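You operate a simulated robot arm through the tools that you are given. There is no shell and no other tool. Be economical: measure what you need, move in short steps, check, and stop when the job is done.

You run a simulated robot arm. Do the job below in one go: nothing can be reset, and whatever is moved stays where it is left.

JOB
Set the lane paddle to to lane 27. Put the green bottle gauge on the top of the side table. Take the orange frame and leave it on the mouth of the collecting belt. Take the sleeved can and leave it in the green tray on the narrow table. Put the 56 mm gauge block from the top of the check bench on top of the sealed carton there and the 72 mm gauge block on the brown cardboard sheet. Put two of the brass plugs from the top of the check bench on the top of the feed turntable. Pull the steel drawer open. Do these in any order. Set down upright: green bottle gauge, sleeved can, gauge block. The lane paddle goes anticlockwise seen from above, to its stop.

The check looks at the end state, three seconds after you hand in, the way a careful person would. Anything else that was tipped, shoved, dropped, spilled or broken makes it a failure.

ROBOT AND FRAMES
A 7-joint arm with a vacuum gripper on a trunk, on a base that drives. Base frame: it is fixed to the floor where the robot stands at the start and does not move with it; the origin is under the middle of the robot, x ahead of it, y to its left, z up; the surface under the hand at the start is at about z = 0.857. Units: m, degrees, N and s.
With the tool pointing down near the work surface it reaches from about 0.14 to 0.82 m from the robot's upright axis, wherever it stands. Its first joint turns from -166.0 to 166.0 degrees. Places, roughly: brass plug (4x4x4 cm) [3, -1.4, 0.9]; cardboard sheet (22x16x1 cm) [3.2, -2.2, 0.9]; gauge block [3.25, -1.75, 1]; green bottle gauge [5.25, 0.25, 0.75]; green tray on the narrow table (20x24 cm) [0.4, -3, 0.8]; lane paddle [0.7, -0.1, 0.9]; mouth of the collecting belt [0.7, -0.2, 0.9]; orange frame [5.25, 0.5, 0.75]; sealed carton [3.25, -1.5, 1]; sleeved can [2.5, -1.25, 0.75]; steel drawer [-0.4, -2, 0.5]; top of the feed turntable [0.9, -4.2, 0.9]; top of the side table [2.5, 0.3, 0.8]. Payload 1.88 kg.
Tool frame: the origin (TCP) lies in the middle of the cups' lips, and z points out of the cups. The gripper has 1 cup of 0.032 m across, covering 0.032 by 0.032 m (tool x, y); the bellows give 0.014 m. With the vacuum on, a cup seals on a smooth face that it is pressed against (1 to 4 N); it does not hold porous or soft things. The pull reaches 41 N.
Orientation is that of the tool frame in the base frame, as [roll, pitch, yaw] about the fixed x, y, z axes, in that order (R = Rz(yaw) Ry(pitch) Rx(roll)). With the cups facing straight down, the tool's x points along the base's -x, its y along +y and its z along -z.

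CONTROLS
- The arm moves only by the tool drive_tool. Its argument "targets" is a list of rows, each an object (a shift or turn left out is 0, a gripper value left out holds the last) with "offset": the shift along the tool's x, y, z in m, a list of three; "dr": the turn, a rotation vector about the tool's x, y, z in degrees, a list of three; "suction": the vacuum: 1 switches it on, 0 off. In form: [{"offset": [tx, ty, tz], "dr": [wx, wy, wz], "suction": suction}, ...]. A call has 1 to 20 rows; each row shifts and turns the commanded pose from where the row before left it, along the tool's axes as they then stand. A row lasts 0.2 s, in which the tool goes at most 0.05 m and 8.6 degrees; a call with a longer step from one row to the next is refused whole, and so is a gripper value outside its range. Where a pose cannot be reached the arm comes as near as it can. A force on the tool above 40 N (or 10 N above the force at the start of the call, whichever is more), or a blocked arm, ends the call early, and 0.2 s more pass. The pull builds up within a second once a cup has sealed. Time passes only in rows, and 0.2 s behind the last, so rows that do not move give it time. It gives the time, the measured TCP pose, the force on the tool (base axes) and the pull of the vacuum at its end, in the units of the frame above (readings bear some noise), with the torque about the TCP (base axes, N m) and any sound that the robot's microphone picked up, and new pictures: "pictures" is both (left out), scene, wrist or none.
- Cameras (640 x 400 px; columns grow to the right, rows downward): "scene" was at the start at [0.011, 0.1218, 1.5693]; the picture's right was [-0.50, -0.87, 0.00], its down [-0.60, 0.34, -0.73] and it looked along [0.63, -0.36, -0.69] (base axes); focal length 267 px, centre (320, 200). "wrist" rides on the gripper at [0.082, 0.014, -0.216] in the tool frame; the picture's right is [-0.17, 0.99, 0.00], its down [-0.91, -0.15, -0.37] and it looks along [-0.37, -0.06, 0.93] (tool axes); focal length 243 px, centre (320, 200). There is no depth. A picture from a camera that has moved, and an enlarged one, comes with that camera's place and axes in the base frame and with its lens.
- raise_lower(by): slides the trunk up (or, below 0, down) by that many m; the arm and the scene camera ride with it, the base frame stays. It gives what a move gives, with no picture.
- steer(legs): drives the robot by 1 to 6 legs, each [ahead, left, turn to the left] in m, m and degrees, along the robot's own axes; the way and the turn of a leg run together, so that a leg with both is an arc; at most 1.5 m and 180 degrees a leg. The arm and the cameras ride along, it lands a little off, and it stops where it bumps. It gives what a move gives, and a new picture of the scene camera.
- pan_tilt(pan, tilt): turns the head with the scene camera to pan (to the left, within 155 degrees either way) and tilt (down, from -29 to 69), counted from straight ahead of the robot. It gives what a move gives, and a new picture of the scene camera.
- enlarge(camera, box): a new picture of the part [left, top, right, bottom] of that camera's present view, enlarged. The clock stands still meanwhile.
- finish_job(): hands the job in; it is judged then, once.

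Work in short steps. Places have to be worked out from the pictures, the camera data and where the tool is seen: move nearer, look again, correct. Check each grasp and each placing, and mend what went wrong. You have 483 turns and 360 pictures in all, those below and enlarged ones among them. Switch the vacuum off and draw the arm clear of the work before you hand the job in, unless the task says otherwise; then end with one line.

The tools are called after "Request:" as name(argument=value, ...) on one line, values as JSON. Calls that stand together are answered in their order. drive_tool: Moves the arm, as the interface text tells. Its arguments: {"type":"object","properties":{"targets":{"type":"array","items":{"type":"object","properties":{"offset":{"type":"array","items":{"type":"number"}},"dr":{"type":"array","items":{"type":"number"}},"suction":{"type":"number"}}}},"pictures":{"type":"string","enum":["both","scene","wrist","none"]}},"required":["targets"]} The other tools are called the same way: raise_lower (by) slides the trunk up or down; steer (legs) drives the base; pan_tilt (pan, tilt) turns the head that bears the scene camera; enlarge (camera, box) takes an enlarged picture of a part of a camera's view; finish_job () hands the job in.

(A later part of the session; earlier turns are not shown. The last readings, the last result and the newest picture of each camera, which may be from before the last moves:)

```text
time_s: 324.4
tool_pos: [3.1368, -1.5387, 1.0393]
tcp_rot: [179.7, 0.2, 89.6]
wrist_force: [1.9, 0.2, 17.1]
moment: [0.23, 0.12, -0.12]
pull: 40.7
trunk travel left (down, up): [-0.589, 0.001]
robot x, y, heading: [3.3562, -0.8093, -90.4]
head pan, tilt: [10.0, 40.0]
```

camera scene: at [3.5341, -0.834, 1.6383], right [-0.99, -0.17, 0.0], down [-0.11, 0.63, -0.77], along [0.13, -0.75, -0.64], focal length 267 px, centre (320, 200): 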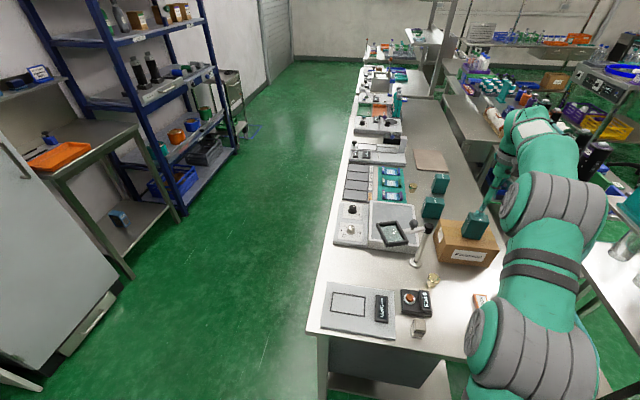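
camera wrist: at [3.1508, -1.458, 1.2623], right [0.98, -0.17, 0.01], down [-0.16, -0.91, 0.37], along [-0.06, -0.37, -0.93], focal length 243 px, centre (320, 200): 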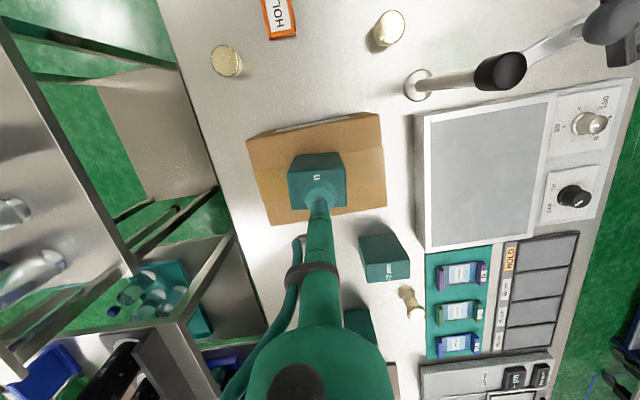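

Contact at about 1.04. Ease 4 mm, release, wait, and lift.

Request:
drive_tool(targets=[{"offset": [0, 0, -0.004]}, {"offset": [0, 0, 0], "suction": 0}, {"offset": [0, 0, 0]}, {"offset": [0, 0, 0]}, {"offset": [0, 0, 0]}, {"offset": [0, 0, 0]}, {"offset": [0, 0, -0.005]}, {"offset": [0, 0, -0.01]}, {"offset": [0, 0, -0.03]}, {"offset": [0.01, 0, -0.045]}, {"offset": [0.02, 0, -0.045]}, {"offset": [0, 0, -0.03]}, {"offset": [0, 0, 0]}])

```text
time_s: 327.2
tool_pos: [3.136, -1.5076, 1.204]
tcp_rot: [179.7, 0.0, 89.6]
wrist_force: [0.4, 0.6, -0.6]
moment: [0.03, -0.01, -0.01]
pull: 0.0
trunk travel left (down, up): [-0.589, 0.001]
robot x, y, heading: [3.3563, -0.8119, -90.2]
head pan, tilt: [10.0, 40.0]
camera scene: at [3.5341, -0.8342, 1.6383], right [-0.99, -0.17, 0.0], down [-0.11, 0.63, -0.77], along [0.13, -0.75, -0.64], focal length 267 px, centre (320, 200)
camera wrist: at [3.1489, -1.4273, 1.4195], right [0.98, -0.17, 0.01], down [-0.16, -0.91, 0.37], along [-0.06, -0.37, -0.93], focal length 243 px, centre (320, 200)
```

scene: 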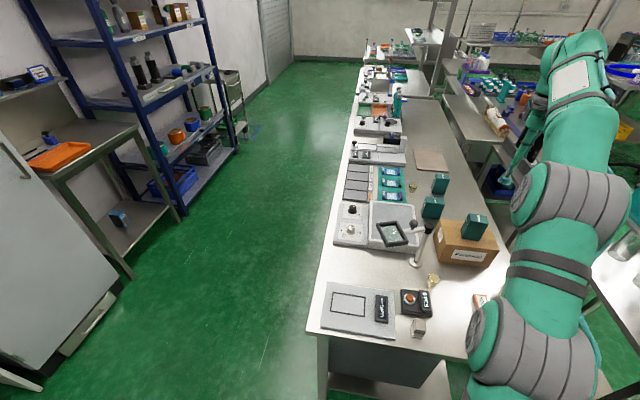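
wrist: 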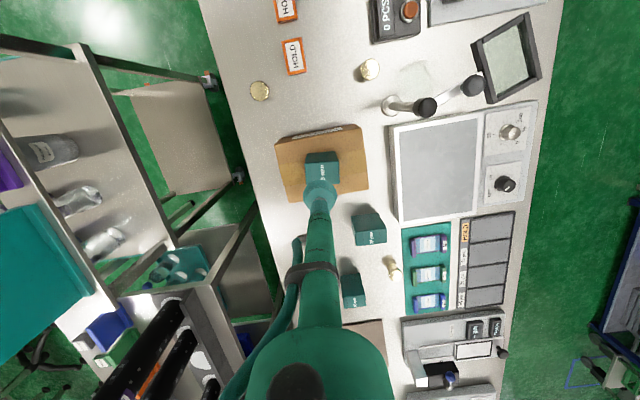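

The 56 mm block stands on the carton. Now the 72 mm block: retract and drive round to the bench's +x side.

Request:
drive_tool(targets=[{"offset": [0.04, 0.02, 0]}, {"offset": [0.04, 0.02, 0]}, {"offset": [0.04, 0.025, 0]}, {"offset": [0.04, 0.025, 0]}, {"offset": [0.04, 0.025, 0]}, {"offset": [0.04, 0.025, 0]}, {"offset": [0.04, 0.025, 0]}, {"offset": [0.04, 0.025, 0]}, {"offset": [0.03, 0.025, 0]}, {"offset": [0, 0, 0]}], pictures="none")

Request:
steer(legs=[[-0.12, 0, 0], [0, 0.82, 0], [0, 0, -90]])

```text
time_s: 329.4
tool_pos: [3.3518, -1.1595, 1.2067]
tcp_rot: [179.5, -0.1, 89.4]
wrist_force: [-0.6, 0.9, -0.8]
moment: [-0.06, -0.01, 0.04]
pull: 0.1
trunk travel left (down, up): [-0.589, 0.001]
robot x, y, heading: [3.3549, -0.8064, -90.3]
head pan, tilt: [10.0, 40.0]
```

```text
time_s: 338.4
tool_pos: [3.7985, -0.6717, 1.2072]
tcp_rot: [179.6, -0.1, -2.1]
wrist_force: [-0.4, 1.0, 0.1]
moment: [-0.01, 0.0, -0.01]
pull: 0.1
trunk travel left (down, up): [-0.589, 0.001]
robot x, y, heading: [4.1528, -0.6863, 178.0]
head pan, tilt: [10.0, 40.0]
camera scene: at [4.1209, -0.8651, 1.6383], right [-0.14, 0.99, 0.0], down [0.64, 0.09, -0.77], along [-0.76, -0.11, -0.64], focal length 267 px, centre (320, 200)
```

scene: 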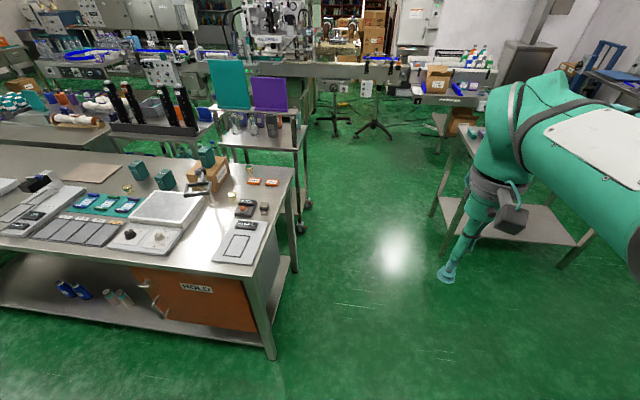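

Slide along the bench to y of about -1.95 and come close.

Request:
steer(legs=[[0.0, 1.25, 2.0]])

Request:
enlarge(camera="wrist", box=[0, 0, 640, 400])

```text
time_s: 344.8
tool_pos: [3.7915, -1.9484, 1.208]
tcp_rot: [179.6, -0.1, 0.8]
wrist_force: [0.3, -0.2, -0.2]
moment: [0.02, 0.0, 0.02]
pull: 0.0
trunk travel left (down, up): [-0.589, 0.001]
robot x, y, heading: [4.1449, -1.9427, -178.9]
head pan, tilt: [10.0, 40.0]
camera scene: at [4.1219, -2.1254, 1.6383], right [-0.19, 0.98, 0.0], down [0.63, 0.12, -0.77], along [-0.75, -0.15, -0.64], focal length 267 px, centre (320, 200)
```

scene: 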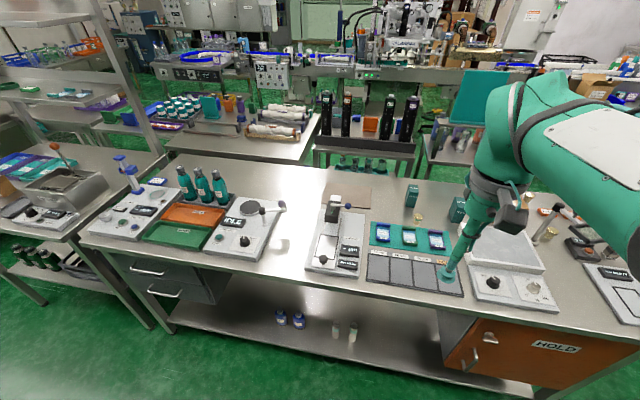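

```text
1.00 times, centred on (320, 200) of wrist (not enlarged: the box is as wide or as high as the picture)
camera zoom: at [3.8731, -1.9608, 1.4228], right [-0.15, -0.99, 0.01], down [-0.92, 0.14, 0.37], along [-0.37, 0.05, -0.93], focal length 243 px, centre (320, 200)
```

zoom: 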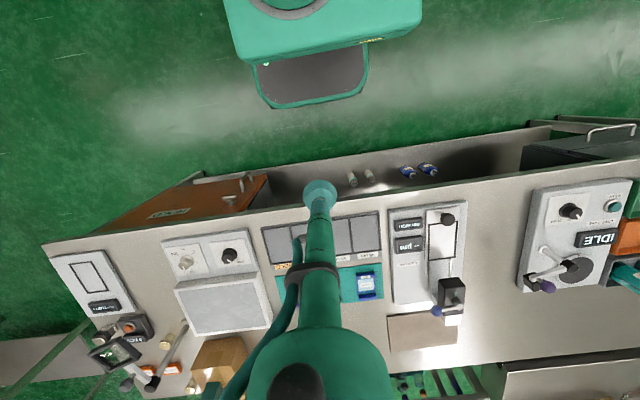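

Bench edge is at x of about 3.62; I advance to x 3.945, y -1.99.

Request:
steer(legs=[[0.195, 0.05, -1.1]])

Request:
drive_tool(targets=[{"offset": [-0.04, -0.02, 0]}, {"offset": [-0.04, -0.025, 0]}, {"offset": [-0.04, -0.025, 0]}, {"offset": [-0.04, -0.025, 0]}, {"offset": [-0.04, -0.025, 0]}, {"offset": [-0.04, -0.025, 0]}, {"offset": [-0.04, -0.025, 0]}, {"offset": [-0.03, -0.02, 0]}, {"offset": [0, 0, 0]}])

```text
time_s: 346.4
tool_pos: [3.601, -1.9937, 1.2071]
tcp_rot: [179.6, 0.0, -0.3]
wrist_force: [-0.2, 0.1, 0.4]
moment: [0.01, -0.03, -0.03]
pull: 0.1
trunk travel left (down, up): [-0.589, 0.001]
robot x, y, heading: [3.9535, -1.9978, 180.1]
head pan, tilt: [10.0, 40.0]
camera scene: at [3.9292, -2.1772, 1.6383], right [-0.17, 0.98, 0.0], down [0.63, 0.11, -0.77], along [-0.75, -0.13, -0.64], focal length 267 px, centre (320, 200)
```

scene: 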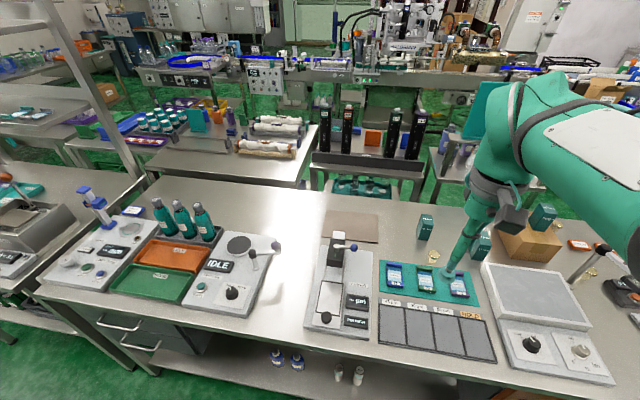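

```text
time_s: 348.4
tool_pos: [3.2939, -1.8044, 1.2044]
tcp_rot: [179.6, -0.1, -0.3]
wrist_force: [-0.1, 0.6, -1.0]
moment: [0.0, -0.01, 0.0]
pull: 0.1
trunk travel left (down, up): [-0.589, 0.001]
robot x, y, heading: [3.9519, -2.0002, 180.1]
head pan, tilt: [10.0, 40.0]
camera scene: at [3.9295, -2.177, 1.6384], right [-0.17, 0.98, 0.0], down [0.63, 0.11, -0.77], along [-0.75, -0.13, -0.64], focal length 267 px, centre (320, 200)
camera wrist: at [3.3764, -1.8166, 1.4205], right [-0.17, -0.99, 0.01], down [-0.91, 0.16, 0.37], along [-0.37, 0.06, -0.93], focal length 243 px, centre (320, 200)
```

scene: 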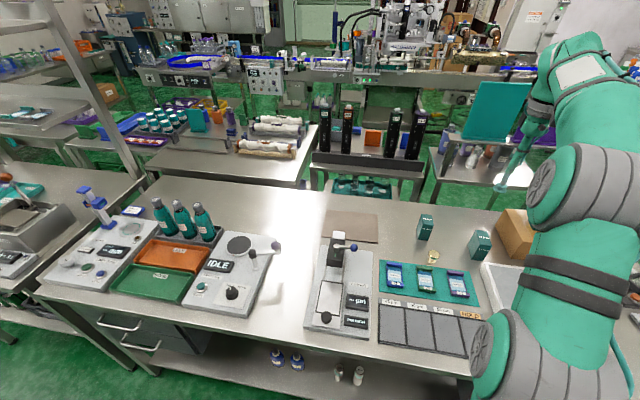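
wrist: 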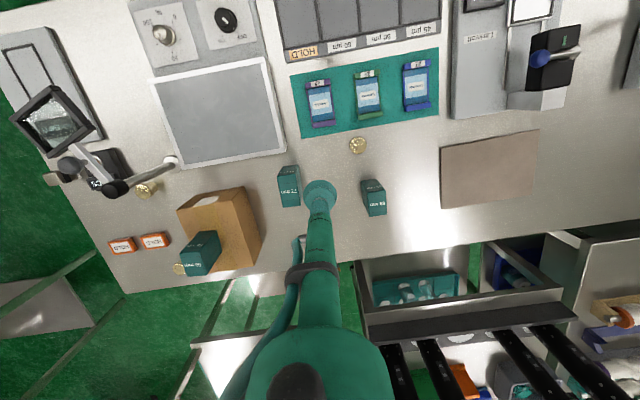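

The 72 mm block is at about (3.22, -1.735), the sheet spans x 3.08..3.23, y -2.08..-2.29. Move over the block and look closer.

Request:
drive_tool(targets=[{"offset": [-0.03, -0.03, 0]}, {"offset": [-0.03, -0.03, 0.02]}, {"offset": [-0.01, -0.01, 0.04]}, {"offset": [0, 0, 0.045]}, {"offset": [0, 0, 0.045]}, {"offset": [0, 0, 0.02]}, {"offset": [0, 0, 0]}], pictures="none")

Request:
enlarge(camera="wrist", box=[250, 110, 410, 230])

```text
time_s: 350.0
tool_pos: [3.2252, -1.7386, 1.0322]
tcp_rot: [179.6, -0.1, -0.3]
wrist_force: [0.3, -0.2, -0.3]
moment: [-0.02, -0.03, 0.02]
pull: 0.0
out of reach, approached as far as the arm can: row 2
trunk travel left (down, up): [-0.589, 0.001]
robot x, y, heading: [3.9542, -1.9969, 180.1]
head pan, tilt: [10.0, 40.0]
```

```text
3.33 times, centred on (330, 170) of wrist
camera zoom: at [3.3082, -1.7517, 1.2479], right [-0.17, -0.99, 0.01], down [-0.91, 0.16, 0.37], along [-0.37, 0.06, -0.93], focal length 809 px, centre (287, 300)
```

zoom: 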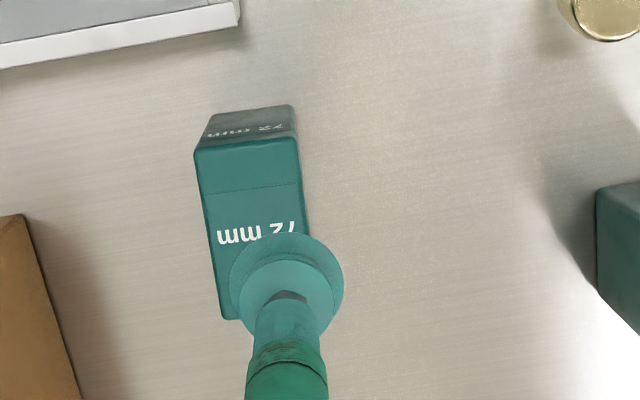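

Block centre is at (3.218, -1.725); shift and descend with vacuum.

Request:
drive_tool(targets=[{"offset": [-0.006, -0.0135, 0.02], "suction": 1}, {"offset": [0, 0, 0.03]}, {"offset": [0, 0, 0.02]}, {"offset": [0, 0, 0.008]}, {"offset": [0, 0, 0.006]}, {"offset": [0, 0, 0]}], pictures="none")

```text
time_s: 351.4
tool_pos: [3.2205, -1.7263, 0.9462]
tcp_rot: [179.6, -0.1, -0.3]
wrist_force: [-0.1, 0.5, -0.2]
moment: [-0.01, -0.03, -0.01]
pull: 40.0
trunk travel left (down, up): [-0.589, 0.001]
robot x, y, heading: [3.9566, -1.9951, 179.9]
head pan, tilt: [10.0, 40.0]
```

Sealed; lift (slightly retracting) and check.

Request:
drive_tool(targets=[{"offset": [0, 0, -0.01]}, {"offset": [0, 0, -0.03]}, {"offset": [0, 0, -0.04]}, {"offset": [0.005, 0, -0.04]}, {"offset": [0.015, 0.005, -0.04]}, {"offset": [0.02, 0.01, -0.02]}, {"offset": [0, 0, 0]}], pictures="both")

```text
time_s: 353.0
tool_pos: [3.2611, -1.738, 1.1255]
tcp_rot: [179.6, -0.2, -0.3]
wrist_force: [-0.2, 0.5, -2.2]
moment: [-0.02, -0.01, 0.01]
pull: 40.5
trunk travel left (down, up): [-0.589, 0.001]
robot x, y, heading: [3.9557, -1.9934, 180.1]
head pan, tilt: [10.0, 40.0]
camera scene: at [3.9295, -2.1771, 1.6383], right [-0.17, 0.98, 0.0], down [0.63, 0.11, -0.77], along [-0.75, -0.13, -0.64], focal length 267 px, centre (320, 200)
camera wrist: at [3.3438, -1.7515, 1.3409], right [-0.17, -0.99, 0.01], down [-0.91, 0.16, 0.37], along [-0.37, 0.06, -0.93], focal length 243 px, centre (320, 200)
```

scene: 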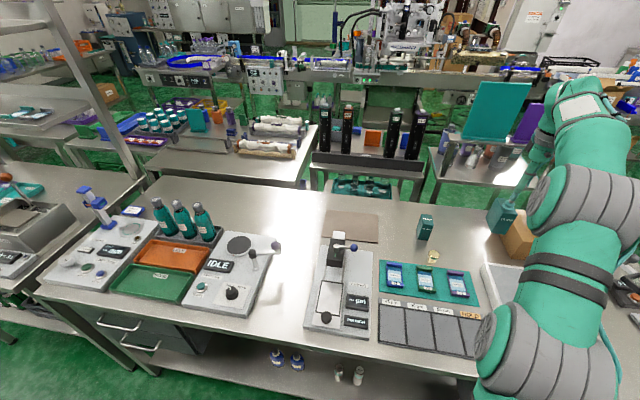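
wrist: 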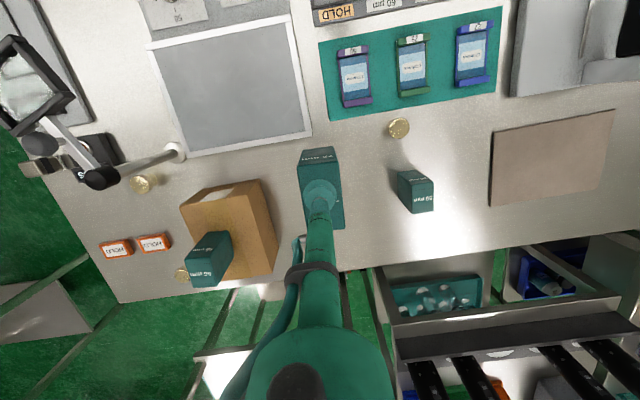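

Held well. Carry it over to the sheet at about (3.19, -2.15), above the third block.

Request:
drive_tool(targets=[{"offset": [0, 0.04, 0]}, {"offset": [0, 0.04, 0]}, {"offset": [0, 0.04, 0]}, {"offset": [-0.01, 0.04, 0]}, {"offset": [-0.01, 0.04, 0]}, {"offset": [-0.01, 0.04, 0]}, {"offset": [-0.01, 0.04, 0]}, {"offset": [-0.01, 0.04, 0]}, {"offset": [-0.01, 0.04, 0]}, {"offset": [0, 0.04, 0]}, {"offset": [0, 0.015, 0.02]}, {"offset": [-0.01, 0, 0.03]}, {"offset": [0, 0, 0]}])

```text
time_s: 355.8
tool_pos: [3.1887, -2.152, 1.0801]
tcp_rot: [179.6, -0.1, -0.3]
wrist_force: [0.2, 0.5, -2.8]
moment: [0.01, -0.03, 0.01]
pull: 40.3
trunk travel left (down, up): [-0.589, 0.001]
robot x, y, heading: [3.9551, -1.9962, 179.8]
head pan, tilt: [10.0, 40.0]
camera scene: at [3.9292, -2.1772, 1.6383], right [-0.17, 0.98, 0.0], down [0.63, 0.11, -0.77], along [-0.75, -0.13, -0.64], focal length 267 px, centre (320, 200)
camera wrist: at [3.2711, -2.1655, 1.2953], right [-0.17, -0.99, 0.01], down [-0.91, 0.16, 0.37], along [-0.37, 0.06, -0.93], focal length 243 px, centre (320, 200)
```

scene: 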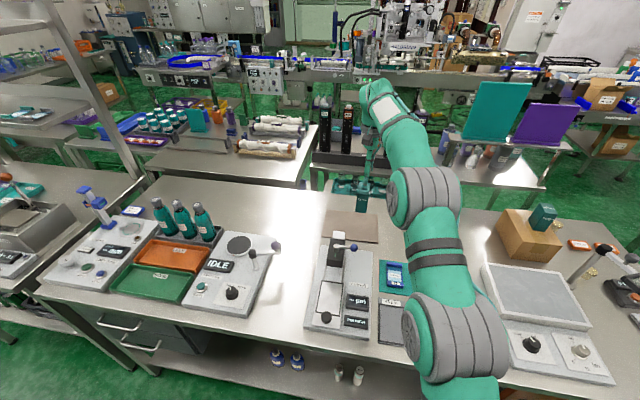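
wrist: 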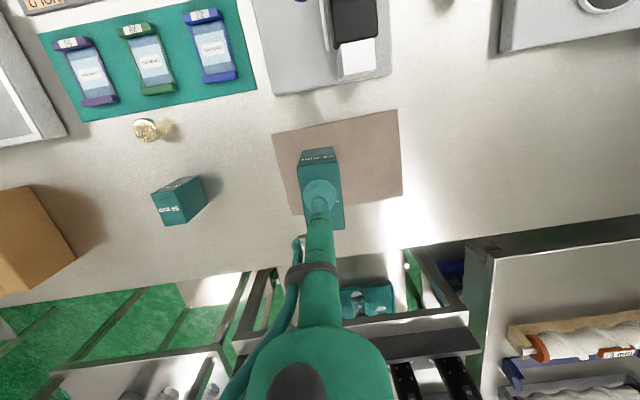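

Sheet centre is about (3.164, -2.187). Shift a bit toward it and lower.

Request:
drive_tool(targets=[{"offset": [0, 0.02, 0.03]}, {"offset": [-0.005, 0.005, 0.03]}, {"offset": [-0.01, 0, 0.02]}, {"offset": [0, 0, 0.015]}, {"offset": [0, 0, 0.006]}, {"offset": [0, 0, 0]}], pictures="wrist")

```text
time_s: 357.2
tool_pos: [3.1721, -2.1784, 0.9789]
tcp_rot: [179.6, -0.1, -0.3]
wrist_force: [-0.6, -0.1, -2.6]
moment: [0.0, -0.01, -0.02]
pull: 41.0
trunk travel left (down, up): [-0.589, 0.001]
robot x, y, heading: [3.9556, -1.9985, 180.0]
head pan, tilt: [10.0, 40.0]
camera wrist: at [3.2548, -2.1928, 1.1947], right [-0.17, -0.99, 0.01], down [-0.91, 0.16, 0.37], along [-0.37, 0.06, -0.93], focal length 243 px, centre (320, 200)
```

wrist: 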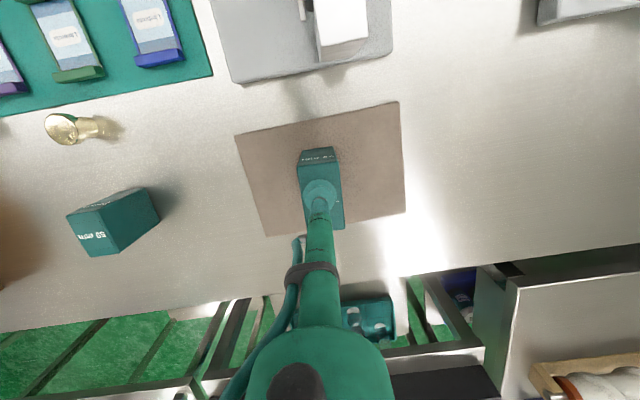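

Right over the sheet's middle. Lower gently to contact.

Request:
drive_tool(targets=[{"offset": [0, 0, 0.008]}, {"offset": [0, 0, 0.005]}, {"offset": [0, 0, 0.004]}, {"offset": [0, 0, 0]}], pictures="none")

```text
time_s: 358.2
tool_pos: [3.1734, -2.1787, 0.9616]
tcp_rot: [179.7, -0.1, -0.3]
wrist_force: [0.3, 0.1, -2.5]
moment: [-0.04, -0.02, 0.0]
pull: 40.4
trunk travel left (down, up): [-0.589, 0.001]
robot x, y, heading: [3.9543, -1.9977, 179.9]
head pan, tilt: [10.0, 40.0]
```

Request:
drive_tool(targets=[{"offset": [0, 0, 0.004]}, {"offset": [0, 0, 0.004]}, {"offset": [0, 0, 0.003]}, {"offset": [0, 0, 0]}], pictures="none")

```text
time_s: 359.2
tool_pos: [3.1726, -2.1793, 0.9531]
tcp_rot: [179.6, 0.0, -0.3]
wrist_force: [-0.9, -0.3, 4.6]
moment: [0.1, 0.05, 0.02]
pull: 40.1
trunk travel left (down, up): [-0.589, 0.001]
robot x, y, heading: [3.9528, -1.9947, 180.1]
head pan, tilt: [10.0, 40.0]
```

Contact. Release, wait and lift.

Request:
drive_tool(targets=[{"offset": [0, 0, 0.001], "suction": 0}, {"offset": [0, 0, 0]}, {"offset": [0, 0, 0]}, {"offset": [0, 0, 0]}, {"offset": [0, 0, 0]}, {"offset": [0, 0, -0.005]}, {"offset": [0, 0, -0.01]}, {"offset": [0, 0, -0.03]}, {"offset": [0.005, 0, -0.045]}, {"offset": [0.015, 0, -0.045]}, {"offset": [0.02, 0, -0.04]}, {"offset": [0, 0, 0]}])

```text
time_s: 361.8
tool_pos: [3.2093, -2.176, 1.1254]
tcp_rot: [179.7, -0.1, -0.3]
wrist_force: [-0.1, -1.3, 0.9]
moment: [0.02, 0.0, -0.04]
pull: 0.0
trunk travel left (down, up): [-0.589, 0.001]
robot x, y, heading: [3.9561, -1.9993, 180.2]
head pan, tilt: [10.0, 40.0]
camera scene: at [3.9297, -2.1772, 1.6383], right [-0.17, 0.98, 0.0], down [0.63, 0.11, -0.77], along [-0.75, -0.13, -0.64], focal length 267 px, centre (320, 200)
camera wrist: at [3.2922, -2.1904, 1.3401], right [-0.17, -0.99, 0.01], down [-0.91, 0.16, 0.37], along [-0.37, 0.06, -0.93], focal length 243 px, centre (320, 200)
```

scene: 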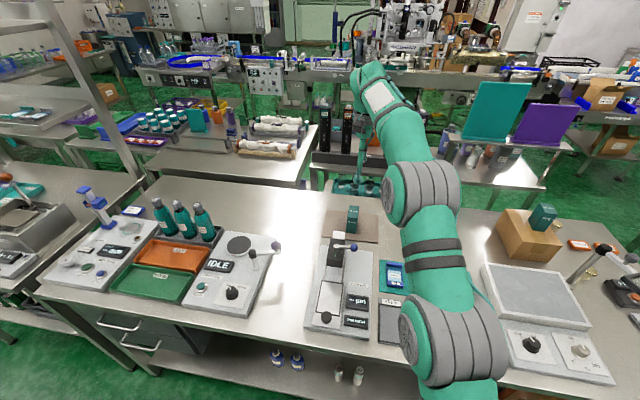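
wrist: 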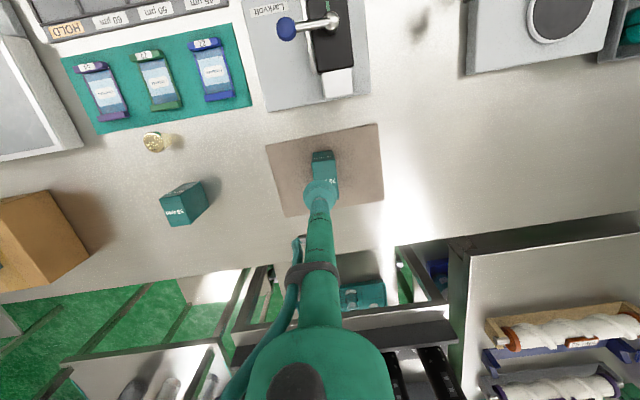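

Both blocks are placed upright. The third brass plug at about (3.277, -1.89) is within reach, so I take it now.

Request:
drive_tool(targets=[{"offset": [0.01, -0.04, 0]}, {"offset": [0.01, -0.04, 0]}, {"offset": [0.01, -0.04, 0]}, {"offset": [0.01, -0.04, 0]}, {"offset": [0.01, -0.04, 0]}, {"offset": [0.01, -0.04, 0]}, {"offset": [0.008, -0.046, 0]}, {"offset": [0, 0, 0.04]}, {"offset": [0, 0, 0.04]}, {"offset": [0, 0, 0.02]}, {"offset": [0, 0, 0]}], pictures="wrist")

Request:
enlarge(camera="wrist", box=[260, 110, 380, 210])

```text
time_s: 364.2
tool_pos: [3.2823, -1.893, 1.0211]
tcp_rot: [179.6, -0.1, -0.3]
wrist_force: [-1.1, -0.4, -0.4]
moment: [0.02, 0.01, 0.03]
pull: 0.1
trunk travel left (down, up): [-0.589, 0.001]
robot x, y, heading: [3.9544, -1.9974, 180.2]
head pan, tilt: [10.0, 40.0]
camera wrist: at [3.3648, -1.9067, 1.2372], right [-0.17, -0.99, 0.01], down [-0.91, 0.16, 0.37], along [-0.37, 0.06, -0.93], focal length 243 px, centre (320, 200)
```

wrist: 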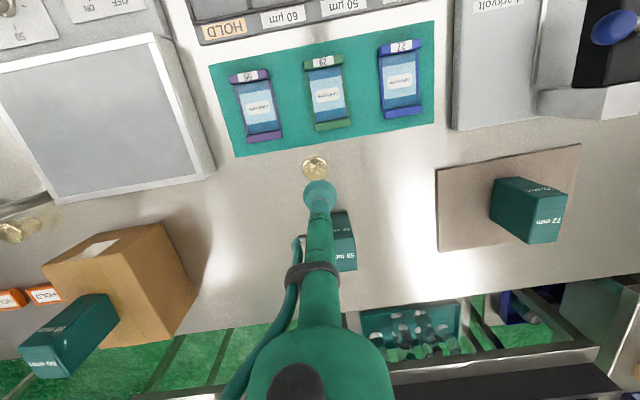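

```text
4.00 times, centred on (320, 160) of wrist
camera zoom: at [3.3648, -1.9067, 1.2372], right [-0.17, -0.99, 0.01], down [-0.91, 0.16, 0.37], along [-0.37, 0.06, -0.93], focal length 970 px, centre (320, 360)
```

zoom: 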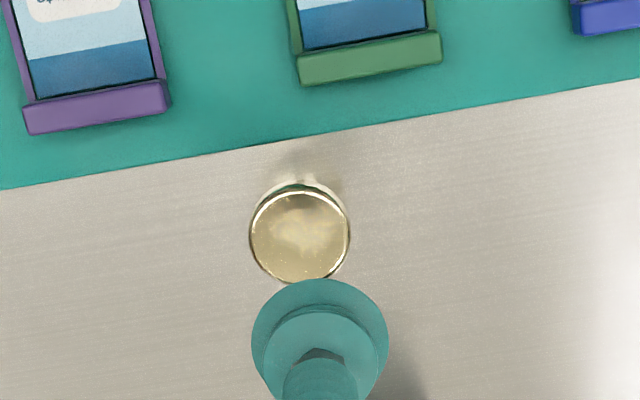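

Plug top at (3.279, -1.886), z of about 0.90. Shift and descend with vacuum.

Request:
drive_tool(targets=[{"offset": [-0.003, -0.006, 0.04], "suction": 1}, {"offset": [0, 0, 0.04]}, {"offset": [0, 0, 0.02]}, {"offset": [0, 0, 0.01]}, {"offset": [0, 0, 0.006]}, {"offset": [0, 0, 0]}], pictures="none")

```text
time_s: 365.6
tool_pos: [3.2793, -1.8886, 0.9071]
tcp_rot: [179.6, -0.1, -0.3]
wrist_force: [0.8, -0.6, -0.4]
moment: [-0.01, -0.01, 0.01]
pull: 0.0
trunk travel left (down, up): [-0.589, 0.001]
robot x, y, heading: [3.958, -1.9981, 180.0]
head pan, tilt: [10.0, 40.0]
```

Request:
drive_tool(targets=[{"offset": [0, 0, 0.005]}, {"offset": [0, 0, 0.004]}, {"offset": [0, 0, 0]}, {"offset": [0, 0, 0]}], pictures="none")

```text
time_s: 366.6
tool_pos: [3.2811, -1.888, 0.897]
tcp_rot: [179.5, -0.1, -0.2]
wrist_force: [-0.4, -0.7, 0.2]
moment: [0.01, 0.04, -0.02]
pull: 0.1
trunk travel left (down, up): [-0.589, 0.001]
robot x, y, heading: [3.9524, -1.9978, 180.1]
head pan, tilt: [10.0, 40.0]
```

Request:
drive_tool(targets=[{"offset": [0, 0, 0.004]}, {"offset": [0, 0, 0.004]}, {"offset": [0, 0, 0.003]}, {"offset": [0, 0, 0]}, {"offset": [0, 0, 0]}], pictures="wrist")

```text
time_s: 367.8
tool_pos: [3.2788, -1.8881, 0.8888]
tcp_rot: [179.6, 0.0, -0.1]
wrist_force: [-0.7, -3.9, 28.0]
moment: [0.27, 0.27, -0.02]
pull: 40.6
trunk travel left (down, up): [-0.589, 0.001]
robot x, y, heading: [3.9551, -1.9982, 179.9]
head pan, tilt: [10.0, 40.0]
camera wrist: at [3.363, -1.9022, 1.1039], right [-0.17, -0.99, 0.01], down [-0.91, 0.16, 0.38], along [-0.37, 0.06, -0.93], focal length 243 px, centre (320, 200)
```

wrist: 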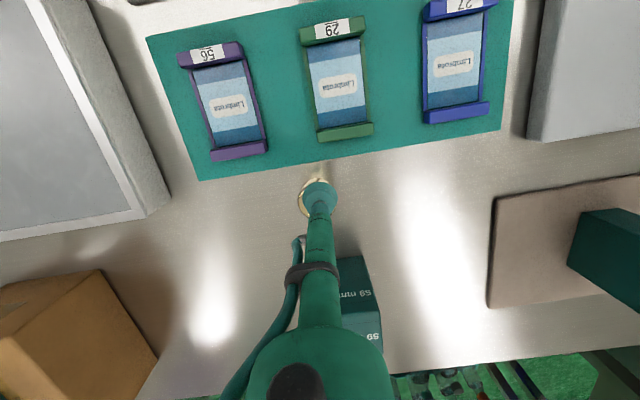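

Sealed. Lift and retract.

Request:
drive_tool(targets=[{"offset": [0, 0, -0.01]}, {"offset": [0, 0, -0.03]}, {"offset": [0, 0, -0.045]}, {"offset": [0, 0, -0.045]}, {"offset": [0, 0, -0.045]}, {"offset": [0, 0, -0.045]}, {"offset": [0, 0, -0.045]}, {"offset": [0, 0, -0.045]}, {"offset": [0.045, 0.01, 0]}, {"offset": [0.045, 0.02, 0]}, {"offset": [0.045, 0.02, 0]}, {"offset": [0.045, 0.02, 0]}, {"offset": [0.045, 0.02, 0]}, {"offset": [0.045, 0.02, 0]}, {"offset": [0.045, 0, 0]}, {"offset": [0, 0, 0]}])

```text
time_s: 371.2
tool_pos: [3.5954, -1.9944, 1.1988]
tcp_rot: [179.6, -0.2, -0.3]
wrist_force: [0.4, -0.8, -0.1]
moment: [0.03, 0.14, -0.01]
pull: 40.5
trunk travel left (down, up): [-0.589, 0.001]
robot x, y, heading: [3.9525, -2.0, 179.8]
head pan, tilt: [10.0, 40.0]
camera scene: at [3.9301, -2.1771, 1.6383], right [-0.17, 0.98, 0.0], down [0.63, 0.11, -0.77], along [-0.75, -0.13, -0.64], focal length 267 px, centre (320, 200)
camera wrist: at [3.679, -2.0093, 1.4154], right [-0.17, -0.99, 0.01], down [-0.91, 0.16, 0.37], along [-0.37, 0.06, -0.93], focal length 243 px, centre (320, 200)
```

scene: 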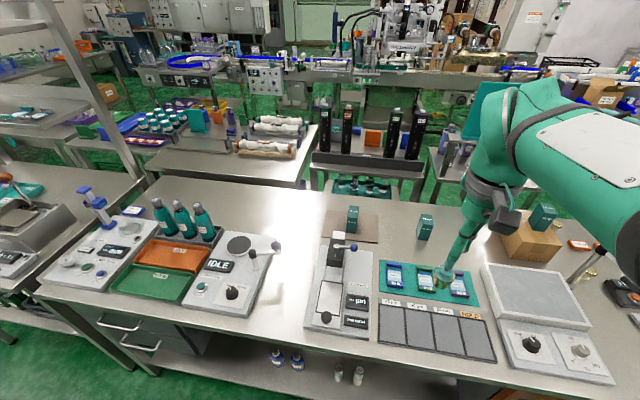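
wrist: 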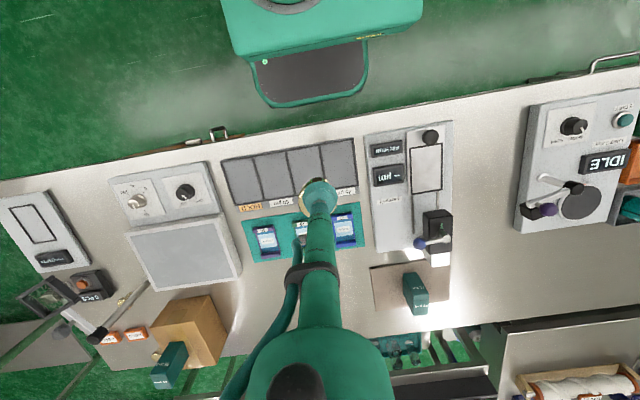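

The plug is held. Drive back around the bench end toward the aisle.

Request:
steer(legs=[[-0.2, 0, 0], [0, -1.32, 0], [1.3, 0, 0], [1.2, 0, 0]])

```text
time_s: 391.0
tool_pos: [1.3184, -0.5768, 1.1989]
tcp_rot: [179.6, 0.0, -0.5]
wrist_force: [0.8, -0.5, -1.0]
moment: [0.02, 0.05, -0.04]
pull: 40.2
trunk travel left (down, up): [-0.589, 0.001]
robot x, y, heading: [1.679, -0.5815, 180.0]
head pan, tilt: [10.0, 40.0]
camera scene: at [1.652, -0.7599, 1.6383], right [-0.17, 0.99, 0.0], down [0.63, 0.11, -0.77], along [-0.75, -0.13, -0.64], focal length 267 px, centre (320, 200)
```

scene: 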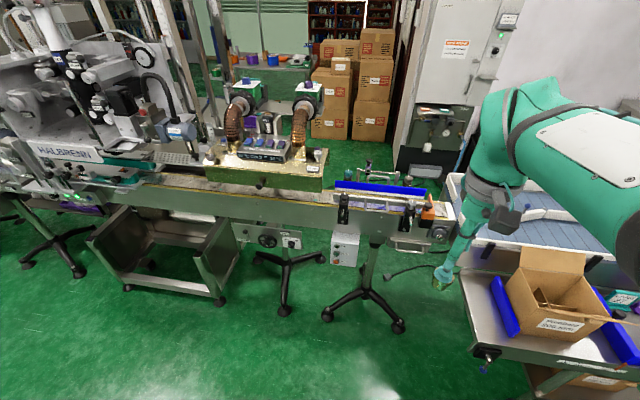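

Turn to -y and go down the aisle in stages.

Request:
steer(legs=[[0, 0, 90], [1.3, 0, 0], [1.1, 0, 0]])

Request:
pan_tilt(pan=15, tilt=35)

```text
time_s: 406.6
tool_pos: [1.7018, -3.3222, 1.2002]
tcp_rot: [179.6, -0.1, 91.3]
wrist_force: [0.3, -0.2, -0.2]
moment: [-0.05, 0.04, -0.01]
pull: 40.2
trunk travel left (down, up): [-0.589, 0.001]
robot x, y, heading: [1.6965, -2.965, -88.4]
head pan, tilt: [10.0, 40.0]
camera scene: at [1.872, -2.9835, 1.6383], right [-0.98, -0.2, 0.0], down [-0.13, 0.63, -0.77], along [0.15, -0.75, -0.64], focal length 267 px, centre (320, 200)
```

scene: 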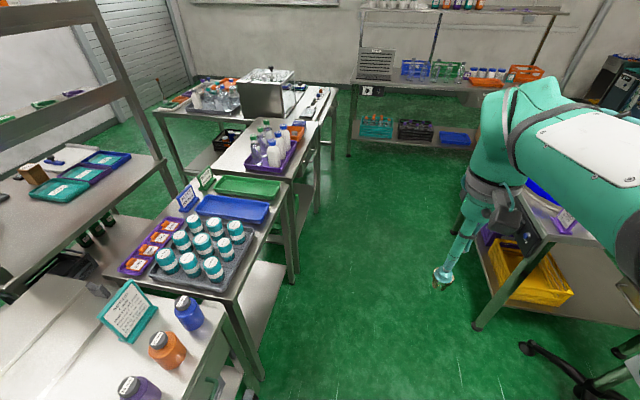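

```text
time_s: 407.2
tool_pos: [1.7014, -3.322, 1.1996]
tcp_rot: [179.6, -0.1, 91.2]
wrist_force: [0.1, -0.3, -1.0]
moment: [-0.03, 0.02, -0.01]
pull: 40.9
trunk travel left (down, up): [-0.589, 0.001]
robot x, y, heading: [1.6889, -2.9634, -88.3]
head pan, tilt: [15.0, 35.0]
camera scene: at [1.88, -2.9846, 1.6459], right [-0.96, -0.28, 0.0], down [-0.16, 0.55, -0.82], along [0.23, -0.79, -0.57], focal length 267 px, centre (320, 200)
```

scene: 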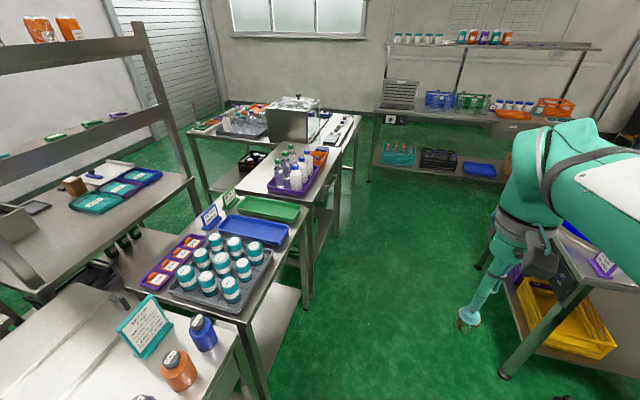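

The turntable's table spans y -3.9..-4.75 with its edge at x of about 1.1. I drive to y -4.25, turn to face it.

Request:
steer(legs=[[1.27, 0, -1.7], [0, 0, -90]])

Request:
pan_tilt(pan=12, tilt=45)

Request:
enlarge(camera="wrist", box=[0, 0, 640, 400])

```text
time_s: 417.5
tool_pos: [1.3544, -4.2047, 1.1999]
tcp_rot: [179.7, -0.1, -2.7]
wrist_force: [-0.1, -0.3, -0.8]
moment: [0.06, 0.03, -0.01]
pull: 40.8
trunk travel left (down, up): [-0.589, 0.001]
robot x, y, heading: [1.7098, -4.2239, 177.4]
head pan, tilt: [15.0, 35.0]
camera scene: at [1.68, -4.4086, 1.6459], right [-0.22, 0.98, 0.0], down [0.56, 0.13, -0.82], along [-0.8, -0.18, -0.57], focal length 267 px, centre (320, 200)
```

scene: 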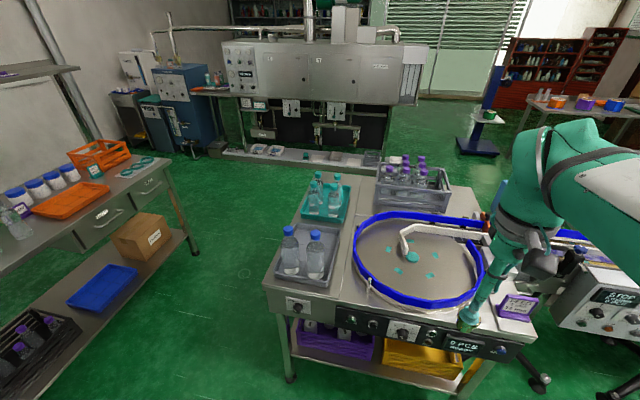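

```text
time_s: 418.2
tool_pos: [1.3554, -4.2053, 1.2001]
tcp_rot: [179.5, -0.1, -2.6]
wrist_force: [0.1, 0.5, -0.6]
moment: [0.04, 0.03, -0.02]
pull: 40.5
trunk travel left (down, up): [-0.589, 0.001]
robot x, y, heading: [1.7111, -4.2245, 177.5]
head pan, tilt: [12.0, 45.0]
camera scene: at [1.6857, -4.4029, 1.6311], right [-0.17, 0.99, 0.0], down [0.7, 0.12, -0.71], along [-0.7, -0.12, -0.71], focal length 267 px, centre (320, 200)
```

scene: 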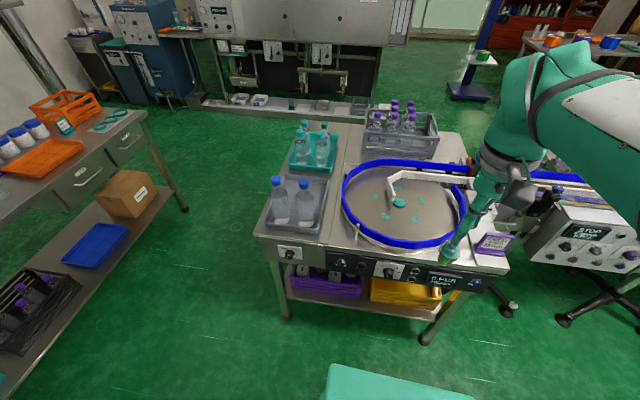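

```text
1.00 times, centred on (320, 200) of wrist (not enlarged: the box is as wide or as high as the picture)
camera zoom: at [1.4374, -4.2225, 1.4154], right [-0.21, -0.98, 0.01], down [-0.91, 0.2, 0.37], along [-0.37, 0.07, -0.93], focal length 243 px, centre (320, 200)
```

zoom: 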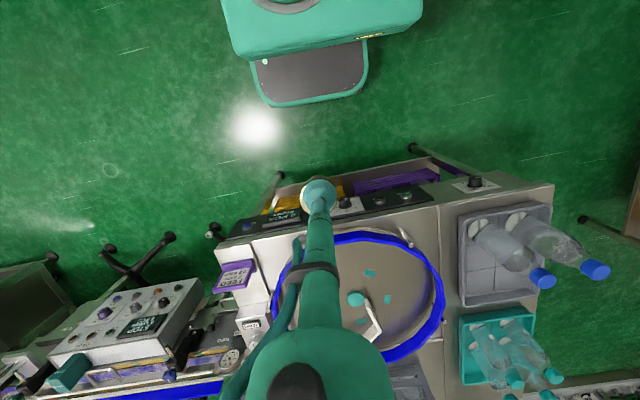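

The disc centre is about (0.935, -4.215) with radius 0.22; its near side is free. From here I can reach it: I extend to (1.03, -4.285).

Request:
drive_tool(targets=[{"offset": [-0.04, 0.012, 0]}, {"offset": [-0.04, 0.012, 0]}, {"offset": [-0.04, 0.012, 0]}, {"offset": [-0.04, 0.012, 0]}, {"offset": [-0.04, 0.012, 0]}, {"offset": [-0.04, 0.012, 0]}, {"offset": [-0.04, 0.012, 0]}, {"offset": [-0.04, 0.011, 0]}, {"offset": [0, 0, 0.045]}, {"offset": [0, 0, 0.045]}, {"offset": [0, 0, 0.045]}, {"offset": [0, 0, 0]}])

```text
time_s: 420.8
tool_pos: [1.0334, -4.2872, 1.0605]
tcp_rot: [179.7, -0.2, -2.5]
wrist_force: [-0.8, -0.3, -0.2]
moment: [0.02, 0.02, -0.02]
pull: 41.2
trunk travel left (down, up): [-0.589, 0.001]
robot x, y, heading: [1.7134, -4.2199, 177.6]
head pan, tilt: [12.0, 45.0]
camera scene: at [1.6855, -4.403, 1.6311], right [-0.17, 0.99, 0.0], down [0.7, 0.12, -0.71], along [-0.7, -0.12, -0.71], focal length 267 px, centre (320, 200)
camera wrist: at [1.1149, -4.3046, 1.277], right [-0.21, -0.98, 0.01], down [-0.91, 0.2, 0.37], along [-0.37, 0.07, -0.93], focal length 243 px, centre (320, 200)
```

scene: 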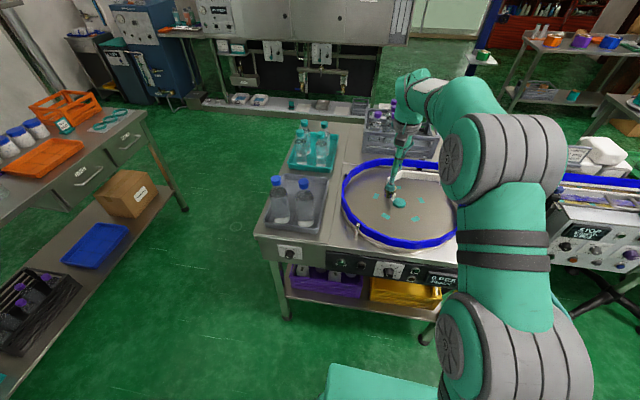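
wrist: 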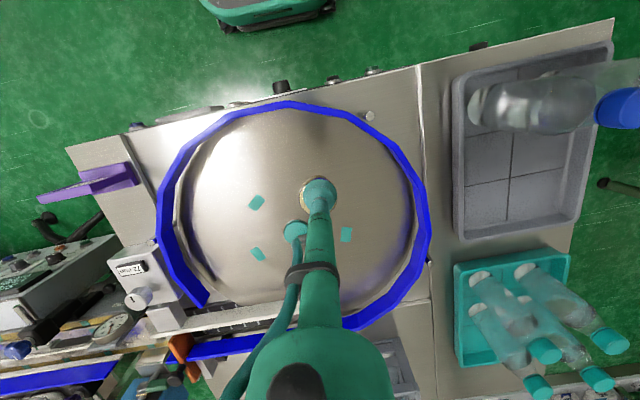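

Free disc below. Lower gently.

Request:
drive_tool(targets=[{"offset": [0, 0, 0.04]}, {"offset": [0, 0, 0.035]}, {"offset": [0, 0, 0.015]}, {"offset": [0, 0, 0.008]}, {"offset": [0, 0, 0.006]}, {"offset": [0, 0, 0]}], pictures="wrist")

```text
time_s: 422.2
tool_pos: [1.0317, -4.2868, 0.9578]
tcp_rot: [179.6, -0.1, -2.6]
wrist_force: [-0.4, 0.4, -1.3]
moment: [0.02, 0.05, 0.0]
pull: 40.6
trunk travel left (down, up): [-0.589, 0.001]
robot x, y, heading: [1.7161, -4.2212, 177.6]
head pan, tilt: [12.0, 45.0]
camera wrist: at [1.1137, -4.3041, 1.1747], right [-0.21, -0.98, 0.01], down [-0.91, 0.2, 0.37], along [-0.37, 0.07, -0.93], focal length 243 px, centre (320, 200)
```

wrist: 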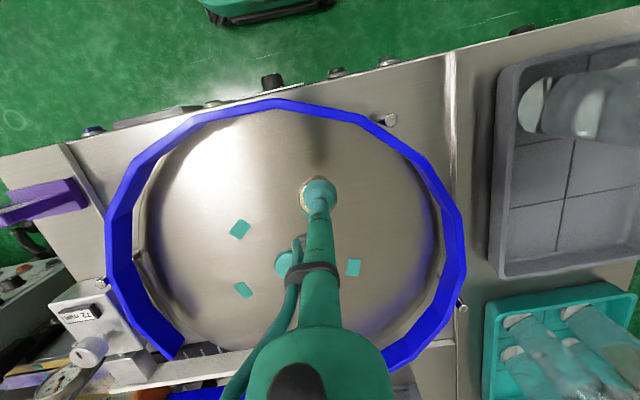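

Request:
drive_tool(targets=[{"offset": [0, 0, 0.008]}, {"offset": [0, 0, 0.006]}, {"offset": [0, 0, 0.005]}, {"offset": [0, 0, 0]}], pictures="none")

```text
time_s: 423.2
tool_pos: [1.0301, -4.2857, 0.9406]
tcp_rot: [179.6, -0.1, -2.6]
wrist_force: [-0.8, 0.6, -1.0]
moment: [0.0, 0.03, -0.02]
pull: 40.6
trunk travel left (down, up): [-0.589, 0.001]
robot x, y, heading: [1.716, -4.2236, 177.4]
head pan, tilt: [12.0, 45.0]
```

Request:
drive_tool(targets=[{"offset": [0, 0, 0.005]}, {"offset": [0, 0, 0.004]}, {"offset": [0, 0, 0.004]}, {"offset": [0, 0, 0]}], pictures="none")

```text
time_s: 424.2
tool_pos: [1.033, -4.2877, 0.9285]
tcp_rot: [179.6, -0.1, -2.5]
wrist_force: [0.7, 0.9, -1.2]
moment: [0.03, 0.0, 0.03]
pull: 40.4
trunk travel left (down, up): [-0.589, 0.001]
robot x, y, heading: [1.7139, -4.2229, 177.7]
head pan, tilt: [12.0, 45.0]
```

Request:
drive_tool(targets=[{"offset": [0, 0, 0.005]}, {"offset": [0, 0, 0.004]}, {"offset": [0, 0, 0.004]}, {"offset": [0, 0, 0]}], pictures="none")

```text
time_s: 425.2
tool_pos: [1.031, -4.2872, 0.917]
tcp_rot: [179.7, -0.2, -2.5]
wrist_force: [0.3, -1.0, -0.8]
moment: [0.01, 0.02, -0.01]
pull: 41.1
trunk travel left (down, up): [-0.589, 0.001]
robot x, y, heading: [1.711, -4.2225, 177.6]
head pan, tilt: [12.0, 45.0]
```

Request:
drive_tool(targets=[{"offset": [0, 0, 0.005]}, {"offset": [0, 0, 0.004]}, {"offset": [0, 0, 0.004]}, {"offset": [0, 0, 0]}], pictures="wrist")

```text
time_s: 426.2
tool_pos: [1.0319, -4.2869, 0.9046]
tcp_rot: [179.6, -0.1, -2.6]
wrist_force: [0.3, 0.2, -0.4]
moment: [0.01, 0.03, 0.0]
pull: 40.9
trunk travel left (down, up): [-0.589, 0.001]
robot x, y, heading: [1.7128, -4.221, 177.8]
head pan, tilt: [12.0, 45.0]
camera wrist: at [1.1139, -4.3042, 1.1191], right [-0.21, -0.98, 0.01], down [-0.91, 0.2, 0.37], along [-0.37, 0.07, -0.93], focal length 243 px, centre (320, 200)
```

wrist: 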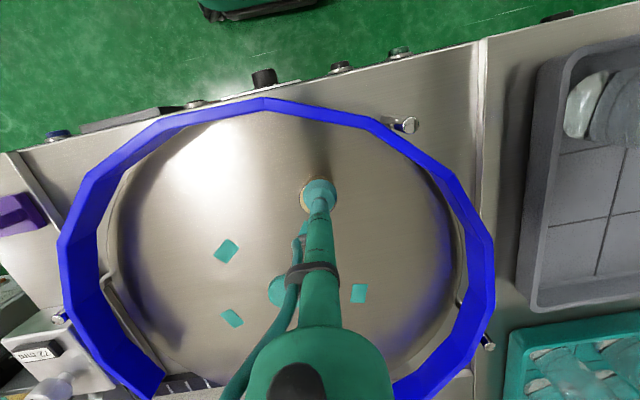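

Close now; a few more mm.

Request:
drive_tool(targets=[{"offset": [0, 0, 0.004]}, {"offset": [0, 0, 0.004]}, {"offset": [0, 0, 0.003]}, {"offset": [0, 0, 0]}], pictures="none")

```text
time_s: 427.2
tool_pos: [1.0302, -4.2888, 0.8949]
tcp_rot: [179.5, 0.3, -2.5]
wrist_force: [0.9, -1.7, 29.9]
moment: [0.21, 0.08, -0.01]
pull: 40.8
trunk travel left (down, up): [-0.589, 0.001]
robot x, y, heading: [1.7106, -4.2205, 177.1]
head pan, tilt: [12.0, 45.0]
```

Contact. Ease 5 mm, release, wait, lift, and check.

Request:
drive_tool(targets=[{"offset": [0, 0, -0.005]}, {"offset": [0, 0, 0], "suction": 0}, {"offset": [0, 0, 0]}, {"offset": [0, 0, 0]}, {"offset": [0, 0, 0]}, {"offset": [0, 0, 0]}, {"offset": [0, 0, -0.005]}, {"offset": [0, 0, -0.01]}, {"offset": [0, 0, -0.03]}, {"offset": [0, 0, -0.045]}, {"offset": [0, 0, -0.045]}, {"offset": [0, 0, -0.045]}, {"offset": [0, 0, -0.045]}, {"offset": [0, 0, -0.045]}, {"offset": [0, 0, -0.045]}, {"offset": [0, 0, 0]}])

```text
time_s: 430.6
tool_pos: [1.0312, -4.2888, 1.213]
tcp_rot: [179.5, -0.1, -2.5]
wrist_force: [-0.1, 0.4, 0.1]
moment: [-0.02, 0.0, 0.02]
pull: 0.1
trunk travel left (down, up): [-0.589, 0.001]
robot x, y, heading: [1.7148, -4.2238, 177.7]
head pan, tilt: [12.0, 45.0]
camera scene: at [1.6857, -4.4029, 1.6311], right [-0.17, 0.99, 0.0], down [0.7, 0.12, -0.71], along [-0.7, -0.12, -0.71], focal length 267 px, centre (320, 200)
camera wrist: at [1.1129, -4.3054, 1.4281], right [-0.21, -0.98, 0.01], down [-0.91, 0.2, 0.37], along [-0.37, 0.07, -0.93], focal length 243 px, centre (320, 200)
```

scene: 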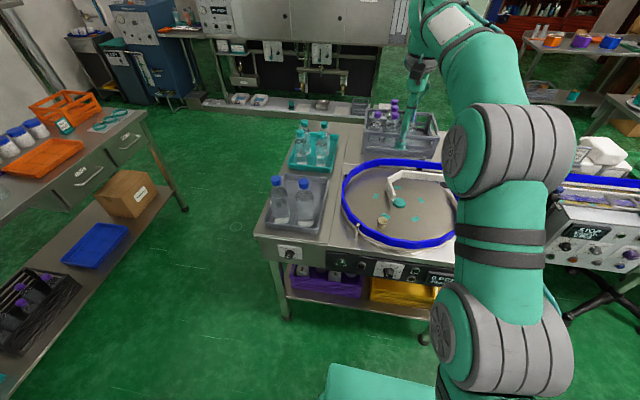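
wrist: 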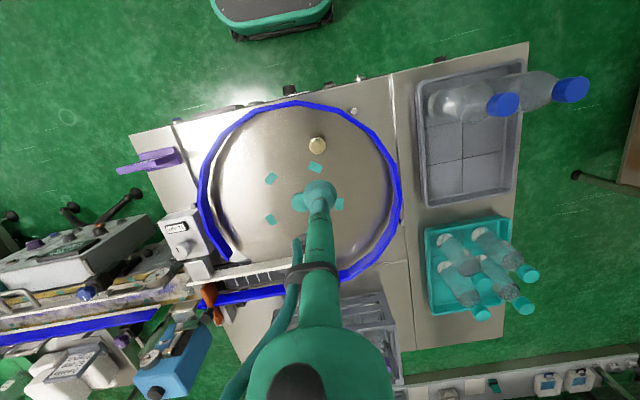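

First plug stands on the turntable. Retract and return for the second plug.

Request:
drive_tool(targets=[{"offset": [0.04, -0.01, 0]}, {"offset": [0.04, -0.01, 0]}, {"offset": [0.04, -0.01, 0]}, {"offset": [0.04, -0.01, 0]}, {"offset": [0.04, -0.01, 0]}, {"offset": [0.04, -0.01, 0]}, {"offset": [0.04, -0.01, 0]}, {"offset": [0.04, 0, 0]}, {"offset": [0, 0, 0]}], pictures="none")

Request:
steer(legs=[[0, 0, -87.6], [1.2, 0, 0], [1.2, 0, 0]])

```text
time_s: 432.6
tool_pos: [1.3544, -4.2292, 1.2134]
tcp_rot: [179.5, -0.1, -2.7]
wrist_force: [-0.5, 0.7, -0.3]
moment: [-0.03, 0.02, 0.01]
pull: 0.0
trunk travel left (down, up): [-0.589, 0.001]
robot x, y, heading: [1.714, -4.2232, 177.9]
head pan, tilt: [12.0, 45.0]
```

```text
time_s: 448.3
tool_pos: [1.6033, -1.4257, 1.2133]
tcp_rot: [179.7, -0.1, -89.0]
wrist_force: [0.1, 0.7, -0.1]
moment: [-0.03, 0.0, 0.0]
pull: 0.0
trunk travel left (down, up): [-0.589, 0.001]
robot x, y, heading: [1.6347, -1.7833, 91.2]
head pan, tilt: [12.0, 45.0]
camera scene: at [1.4512, -1.769, 1.6311], right [0.97, 0.23, 0.0], down [0.16, -0.69, -0.71], along [-0.16, 0.69, -0.71], focal length 267 px, centre (320, 200)
```

scene: 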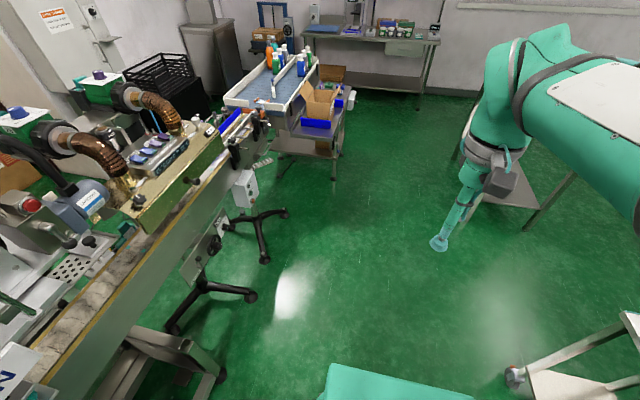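

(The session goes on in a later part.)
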